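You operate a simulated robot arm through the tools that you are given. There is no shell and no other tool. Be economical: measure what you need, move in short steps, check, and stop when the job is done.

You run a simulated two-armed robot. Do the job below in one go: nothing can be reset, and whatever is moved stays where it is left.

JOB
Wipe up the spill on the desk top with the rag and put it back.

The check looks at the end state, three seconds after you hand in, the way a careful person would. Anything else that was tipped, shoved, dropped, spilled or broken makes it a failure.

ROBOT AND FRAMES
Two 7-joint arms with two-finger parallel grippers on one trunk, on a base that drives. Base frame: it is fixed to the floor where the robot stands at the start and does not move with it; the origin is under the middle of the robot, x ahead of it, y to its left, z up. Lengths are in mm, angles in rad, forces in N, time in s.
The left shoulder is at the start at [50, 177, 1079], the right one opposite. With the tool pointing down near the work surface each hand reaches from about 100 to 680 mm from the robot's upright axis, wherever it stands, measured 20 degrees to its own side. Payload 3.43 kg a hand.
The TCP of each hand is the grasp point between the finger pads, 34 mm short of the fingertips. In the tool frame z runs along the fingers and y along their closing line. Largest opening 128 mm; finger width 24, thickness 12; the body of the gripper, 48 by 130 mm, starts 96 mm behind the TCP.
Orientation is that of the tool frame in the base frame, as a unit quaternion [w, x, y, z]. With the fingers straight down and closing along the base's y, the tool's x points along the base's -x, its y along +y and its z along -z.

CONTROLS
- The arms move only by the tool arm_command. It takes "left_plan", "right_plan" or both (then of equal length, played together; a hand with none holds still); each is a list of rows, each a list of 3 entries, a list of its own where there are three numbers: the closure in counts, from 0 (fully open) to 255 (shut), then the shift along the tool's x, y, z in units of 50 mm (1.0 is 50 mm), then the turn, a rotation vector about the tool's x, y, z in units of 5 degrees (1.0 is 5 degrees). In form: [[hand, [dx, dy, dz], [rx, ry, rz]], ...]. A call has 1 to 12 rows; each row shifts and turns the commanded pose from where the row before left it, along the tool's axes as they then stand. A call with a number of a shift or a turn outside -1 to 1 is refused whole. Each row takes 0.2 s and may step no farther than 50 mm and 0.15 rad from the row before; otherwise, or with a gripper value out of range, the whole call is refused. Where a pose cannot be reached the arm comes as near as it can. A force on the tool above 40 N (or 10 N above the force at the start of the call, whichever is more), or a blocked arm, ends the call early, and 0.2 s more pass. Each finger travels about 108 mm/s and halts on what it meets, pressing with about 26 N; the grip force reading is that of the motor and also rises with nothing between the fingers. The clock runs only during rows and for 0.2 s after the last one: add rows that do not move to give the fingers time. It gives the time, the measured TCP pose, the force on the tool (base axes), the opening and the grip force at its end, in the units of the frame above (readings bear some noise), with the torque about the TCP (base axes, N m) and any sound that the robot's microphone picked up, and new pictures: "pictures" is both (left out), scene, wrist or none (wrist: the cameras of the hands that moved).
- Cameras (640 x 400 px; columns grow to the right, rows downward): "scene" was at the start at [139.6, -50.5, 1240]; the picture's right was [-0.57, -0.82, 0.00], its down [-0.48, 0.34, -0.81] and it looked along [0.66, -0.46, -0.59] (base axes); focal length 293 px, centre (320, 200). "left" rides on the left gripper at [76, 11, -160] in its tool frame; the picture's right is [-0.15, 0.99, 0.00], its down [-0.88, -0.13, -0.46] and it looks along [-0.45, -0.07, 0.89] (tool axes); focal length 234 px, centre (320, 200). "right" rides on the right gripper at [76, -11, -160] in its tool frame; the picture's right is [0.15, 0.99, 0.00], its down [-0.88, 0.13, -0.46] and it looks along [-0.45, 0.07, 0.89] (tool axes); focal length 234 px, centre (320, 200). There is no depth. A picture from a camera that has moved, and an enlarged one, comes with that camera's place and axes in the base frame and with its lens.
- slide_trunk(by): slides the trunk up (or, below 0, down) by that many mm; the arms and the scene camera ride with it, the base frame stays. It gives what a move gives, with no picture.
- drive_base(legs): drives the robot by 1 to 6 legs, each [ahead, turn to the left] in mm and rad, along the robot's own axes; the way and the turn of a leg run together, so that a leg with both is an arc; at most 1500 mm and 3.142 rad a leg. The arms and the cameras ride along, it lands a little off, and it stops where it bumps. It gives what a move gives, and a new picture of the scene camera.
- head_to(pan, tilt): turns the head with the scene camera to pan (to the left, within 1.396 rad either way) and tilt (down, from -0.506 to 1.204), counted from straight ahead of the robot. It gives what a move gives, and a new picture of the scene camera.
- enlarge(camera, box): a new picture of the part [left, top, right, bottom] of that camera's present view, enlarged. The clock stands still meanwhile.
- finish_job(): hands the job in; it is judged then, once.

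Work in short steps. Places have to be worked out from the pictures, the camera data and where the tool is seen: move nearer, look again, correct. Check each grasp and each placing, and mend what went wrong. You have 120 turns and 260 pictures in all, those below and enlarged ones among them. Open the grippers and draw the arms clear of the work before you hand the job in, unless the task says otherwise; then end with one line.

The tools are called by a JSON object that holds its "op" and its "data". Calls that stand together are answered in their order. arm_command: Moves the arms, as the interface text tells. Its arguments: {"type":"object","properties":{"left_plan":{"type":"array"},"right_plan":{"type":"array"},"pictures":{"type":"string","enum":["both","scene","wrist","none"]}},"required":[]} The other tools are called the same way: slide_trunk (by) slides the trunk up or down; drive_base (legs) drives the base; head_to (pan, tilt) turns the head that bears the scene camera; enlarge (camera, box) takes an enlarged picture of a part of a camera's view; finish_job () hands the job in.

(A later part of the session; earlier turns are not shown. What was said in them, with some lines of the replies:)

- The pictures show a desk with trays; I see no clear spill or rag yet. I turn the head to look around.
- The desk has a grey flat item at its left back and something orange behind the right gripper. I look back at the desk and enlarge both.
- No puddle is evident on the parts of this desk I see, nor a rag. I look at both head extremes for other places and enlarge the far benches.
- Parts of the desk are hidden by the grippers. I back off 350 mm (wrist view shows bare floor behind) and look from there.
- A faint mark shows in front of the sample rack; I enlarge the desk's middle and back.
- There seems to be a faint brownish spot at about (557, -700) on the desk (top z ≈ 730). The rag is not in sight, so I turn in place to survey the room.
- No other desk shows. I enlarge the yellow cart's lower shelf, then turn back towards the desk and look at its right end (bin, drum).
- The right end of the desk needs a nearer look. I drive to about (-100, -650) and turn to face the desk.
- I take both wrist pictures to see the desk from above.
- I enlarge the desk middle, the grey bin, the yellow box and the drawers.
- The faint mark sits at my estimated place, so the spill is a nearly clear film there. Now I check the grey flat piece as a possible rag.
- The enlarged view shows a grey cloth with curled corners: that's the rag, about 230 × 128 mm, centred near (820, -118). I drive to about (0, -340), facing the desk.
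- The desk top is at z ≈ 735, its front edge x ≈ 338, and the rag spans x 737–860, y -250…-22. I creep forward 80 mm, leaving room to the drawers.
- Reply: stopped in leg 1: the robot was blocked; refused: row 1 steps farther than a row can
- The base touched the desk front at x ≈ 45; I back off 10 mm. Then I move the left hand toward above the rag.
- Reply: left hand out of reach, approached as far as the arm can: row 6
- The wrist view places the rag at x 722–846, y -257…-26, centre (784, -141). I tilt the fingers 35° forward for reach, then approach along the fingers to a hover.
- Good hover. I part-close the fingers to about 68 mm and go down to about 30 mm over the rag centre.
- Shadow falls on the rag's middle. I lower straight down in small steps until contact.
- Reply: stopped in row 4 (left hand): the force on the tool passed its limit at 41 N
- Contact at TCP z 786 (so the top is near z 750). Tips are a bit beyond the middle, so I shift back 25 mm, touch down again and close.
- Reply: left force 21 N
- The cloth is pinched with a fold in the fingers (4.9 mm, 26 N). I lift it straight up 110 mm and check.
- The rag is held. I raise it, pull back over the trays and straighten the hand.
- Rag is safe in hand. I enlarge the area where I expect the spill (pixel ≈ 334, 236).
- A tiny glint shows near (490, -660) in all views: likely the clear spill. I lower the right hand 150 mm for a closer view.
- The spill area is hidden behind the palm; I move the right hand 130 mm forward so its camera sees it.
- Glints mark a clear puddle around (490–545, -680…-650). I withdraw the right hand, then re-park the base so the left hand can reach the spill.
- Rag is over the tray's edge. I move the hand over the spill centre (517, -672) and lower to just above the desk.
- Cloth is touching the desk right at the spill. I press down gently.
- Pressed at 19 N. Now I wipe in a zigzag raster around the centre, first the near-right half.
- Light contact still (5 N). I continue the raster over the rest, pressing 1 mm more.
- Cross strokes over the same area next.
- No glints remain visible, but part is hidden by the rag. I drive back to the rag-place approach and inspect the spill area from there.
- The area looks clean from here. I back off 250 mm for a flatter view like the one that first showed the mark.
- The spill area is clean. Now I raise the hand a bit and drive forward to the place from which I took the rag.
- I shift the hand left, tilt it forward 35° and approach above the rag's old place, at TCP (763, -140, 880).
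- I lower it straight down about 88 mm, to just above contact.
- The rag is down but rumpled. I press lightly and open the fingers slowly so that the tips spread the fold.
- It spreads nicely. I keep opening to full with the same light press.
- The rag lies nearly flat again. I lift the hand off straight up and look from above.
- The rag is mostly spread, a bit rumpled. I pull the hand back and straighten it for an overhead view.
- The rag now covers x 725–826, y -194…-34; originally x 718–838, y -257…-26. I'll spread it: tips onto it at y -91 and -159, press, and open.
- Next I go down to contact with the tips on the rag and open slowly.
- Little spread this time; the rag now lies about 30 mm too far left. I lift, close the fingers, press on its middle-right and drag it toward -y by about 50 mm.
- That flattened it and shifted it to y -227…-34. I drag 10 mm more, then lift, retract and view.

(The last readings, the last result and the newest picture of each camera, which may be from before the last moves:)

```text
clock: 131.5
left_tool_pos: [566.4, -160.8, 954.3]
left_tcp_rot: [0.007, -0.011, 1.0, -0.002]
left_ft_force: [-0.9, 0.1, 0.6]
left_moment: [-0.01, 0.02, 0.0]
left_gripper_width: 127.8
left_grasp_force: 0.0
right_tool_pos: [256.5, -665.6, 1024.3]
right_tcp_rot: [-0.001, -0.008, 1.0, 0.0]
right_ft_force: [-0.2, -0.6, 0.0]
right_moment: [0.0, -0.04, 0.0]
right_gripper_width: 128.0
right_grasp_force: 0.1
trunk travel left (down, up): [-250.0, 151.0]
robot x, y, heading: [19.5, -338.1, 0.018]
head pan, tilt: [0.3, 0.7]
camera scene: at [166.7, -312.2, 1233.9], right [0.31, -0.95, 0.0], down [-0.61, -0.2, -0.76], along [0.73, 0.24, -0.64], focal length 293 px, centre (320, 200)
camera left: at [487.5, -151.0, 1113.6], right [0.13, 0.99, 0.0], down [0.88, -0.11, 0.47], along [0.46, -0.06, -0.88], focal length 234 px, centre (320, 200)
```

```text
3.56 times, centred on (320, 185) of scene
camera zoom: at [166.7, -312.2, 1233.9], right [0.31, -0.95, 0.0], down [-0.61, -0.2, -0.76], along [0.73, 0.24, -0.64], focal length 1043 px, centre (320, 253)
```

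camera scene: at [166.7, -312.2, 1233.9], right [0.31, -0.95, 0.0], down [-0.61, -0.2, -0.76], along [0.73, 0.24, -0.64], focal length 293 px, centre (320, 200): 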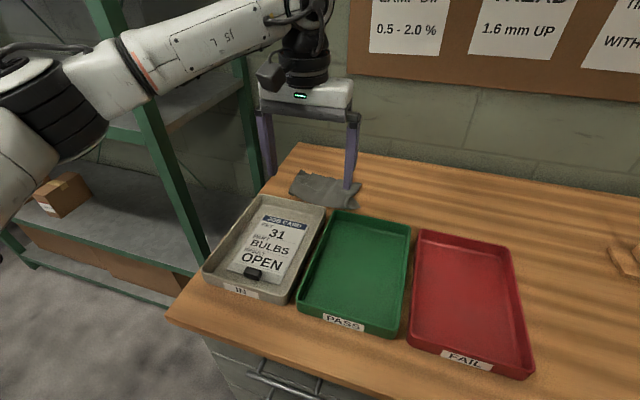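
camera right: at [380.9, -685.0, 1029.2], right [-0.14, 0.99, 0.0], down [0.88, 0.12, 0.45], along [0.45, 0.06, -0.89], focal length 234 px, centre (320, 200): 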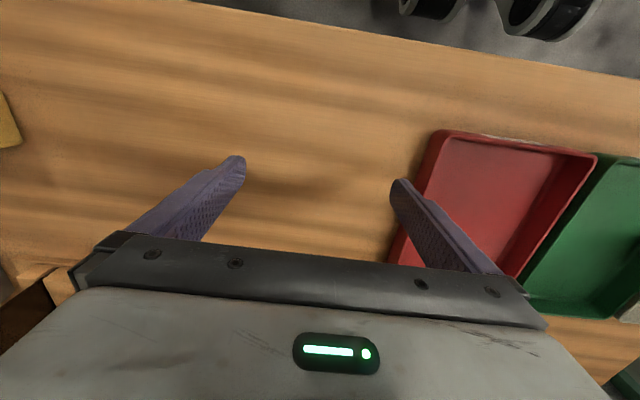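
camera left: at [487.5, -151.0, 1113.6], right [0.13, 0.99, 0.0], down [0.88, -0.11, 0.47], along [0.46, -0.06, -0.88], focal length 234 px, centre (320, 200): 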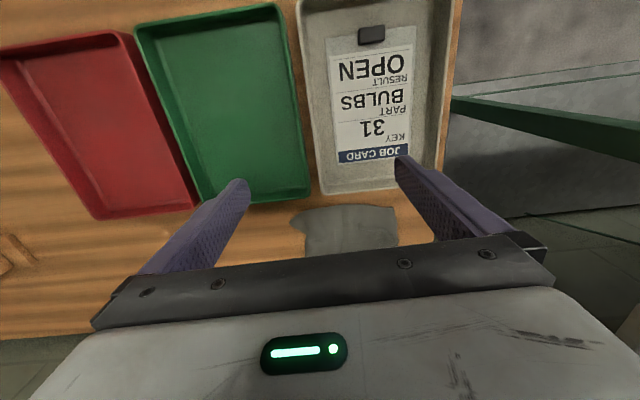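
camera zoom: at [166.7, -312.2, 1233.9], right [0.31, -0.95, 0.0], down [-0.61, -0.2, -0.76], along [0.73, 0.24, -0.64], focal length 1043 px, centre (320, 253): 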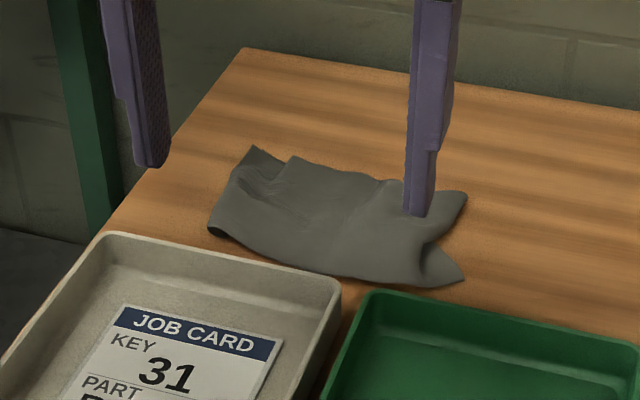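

The rag lies flat at its old place. I draw the left hand up and back, and re-check the spill area from the same view that showed the glint.

{"op": "arm_command", "data": {"left_plan": [[0, [0, 0, -1], [0, 0, 0]], [0, [0, 0, -0.8], [0, 0, 0]], [0, [1, 0, 0], [0, 0, 0]], [0, [1, 0, 0], [0, 0, 0]], [0, [0.6, 0, 0], [0, 0, 0]]], "pictures": "none"}}

{"op": "head_to", "data": {"pan": -0.6, "tilt": 0.7}}

{"op": "enlarge", "data": {"camera": "scene", "box": [250, 170, 430, 290]}}

```text
clock: 132.7
left_tool_pos: [438.1, -162.6, 1042.3]
left_tcp_rot: [0.006, -0.01, 1.0, 0.0]
left_ft_force: [0.8, 1.4, -0.3]
left_moment: [-0.01, -0.02, 0.02]
left_gripper_width: 128.2
left_grasp_force: 0.1
right_tool_pos: [256.6, -664.0, 1025.2]
right_tcp_rot: [0.0, -0.008, 1.0, -0.001]
right_ft_force: [0.6, 0.2, 0.0]
right_moment: [0.0, 0.0, 0.0]
right_gripper_width: 127.8
right_grasp_force: 0.0
trunk travel left (down, up): [-250.0, 151.0]
robot x, y, heading: [18.4, -339.9, 0.019]
head pan, tilt: [0.3, 0.7]
```

```text
clock: 133.9
left_tool_pos: [439.1, -162.9, 1043.4]
left_tcp_rot: [0.007, -0.01, 1.0, -0.001]
left_ft_force: [-0.8, -0.8, 0.2]
left_moment: [0.01, -0.01, -0.01]
left_gripper_width: 128.0
left_grasp_force: 0.1
right_tool_pos: [257.5, -665.5, 1025.3]
right_tcp_rot: [-0.001, -0.007, 1.0, 0.0]
right_ft_force: [0.8, 0.0, -0.2]
right_moment: [0.03, -0.01, 0.02]
right_gripper_width: 128.1
right_grasp_force: 0.0
trunk travel left (down, up): [-250.0, 151.0]
robot x, y, heading: [15.8, -343.3, 0.018]
head pan, tilt: [-0.6, 0.7]
camera scene: at [156.8, -385.4, 1233.9], right [-0.55, -0.84, 0.0], down [-0.54, 0.35, -0.76], along [0.64, -0.42, -0.64], focal length 293 px, centre (320, 200)
```

scene: 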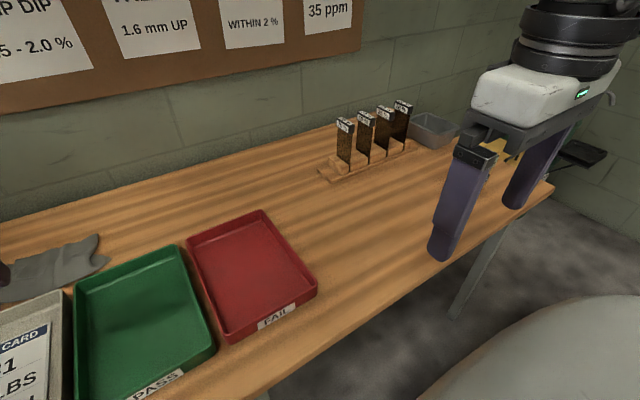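

```text
3.33 times, centred on (340, 230) of scene
camera zoom: at [156.8, -385.4, 1233.9], right [-0.55, -0.84, 0.0], down [-0.54, 0.35, -0.76], along [0.64, -0.42, -0.64], focal length 977 px, centre (253, 100)
```

zoom: 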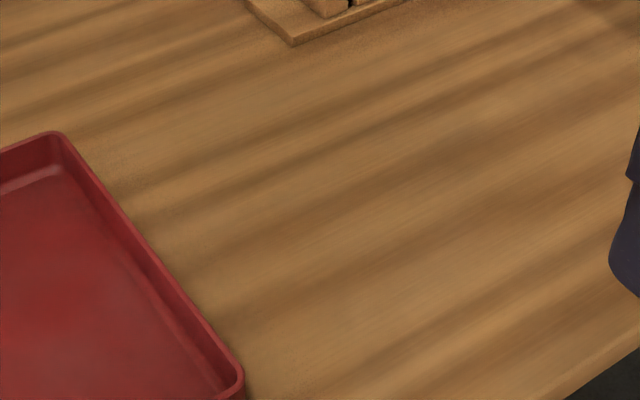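

The glint is gone, the desk is clean and everything else stands in place. I back off clear of the desk and hand in.

{"op": "drive_base", "data": {"legs": [[-250, 0]]}}

{"op": "finish_job", "data": {}}

```text
clock: 135.7
left_tool_pos: [184.9, -167.9, 1042.7]
left_tcp_rot: [0.008, -0.01, 1.0, -0.001]
left_ft_force: [-0.3, -0.3, 0.8]
left_moment: [0.0, -0.01, -0.03]
left_gripper_width: 127.7
left_grasp_force: 0.0
right_tool_pos: [4.0, -668.9, 1025.4]
right_tcp_rot: [0.0, -0.008, 1.0, 0.0]
right_ft_force: [0.2, 0.2, -0.2]
right_moment: [-0.02, -0.03, 0.0]
right_gripper_width: 128.1
right_grasp_force: 0.0
trunk travel left (down, up): [-250.0, 151.0]
robot x, y, heading: [-235.5, -344.8, 0.018]
head pan, tilt: [-0.6, 0.7]
camera scene: at [-96.8, -389.8, 1234.0], right [-0.55, -0.83, 0.0], down [-0.54, 0.35, -0.77], along [0.64, -0.42, -0.64], focal length 293 px, centre (320, 200)
```

scene: 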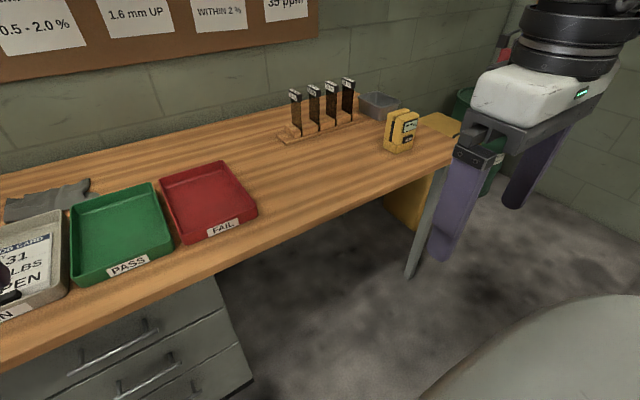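

```text
The job is handed in.
```

I wiped up the spill, a clear film beside the red tray, and no trace showed in the last views; the rag is back in its place, slightly creased, both hands are open and clear, and the one light bump of the base against the desk front moved nothing that I could see.
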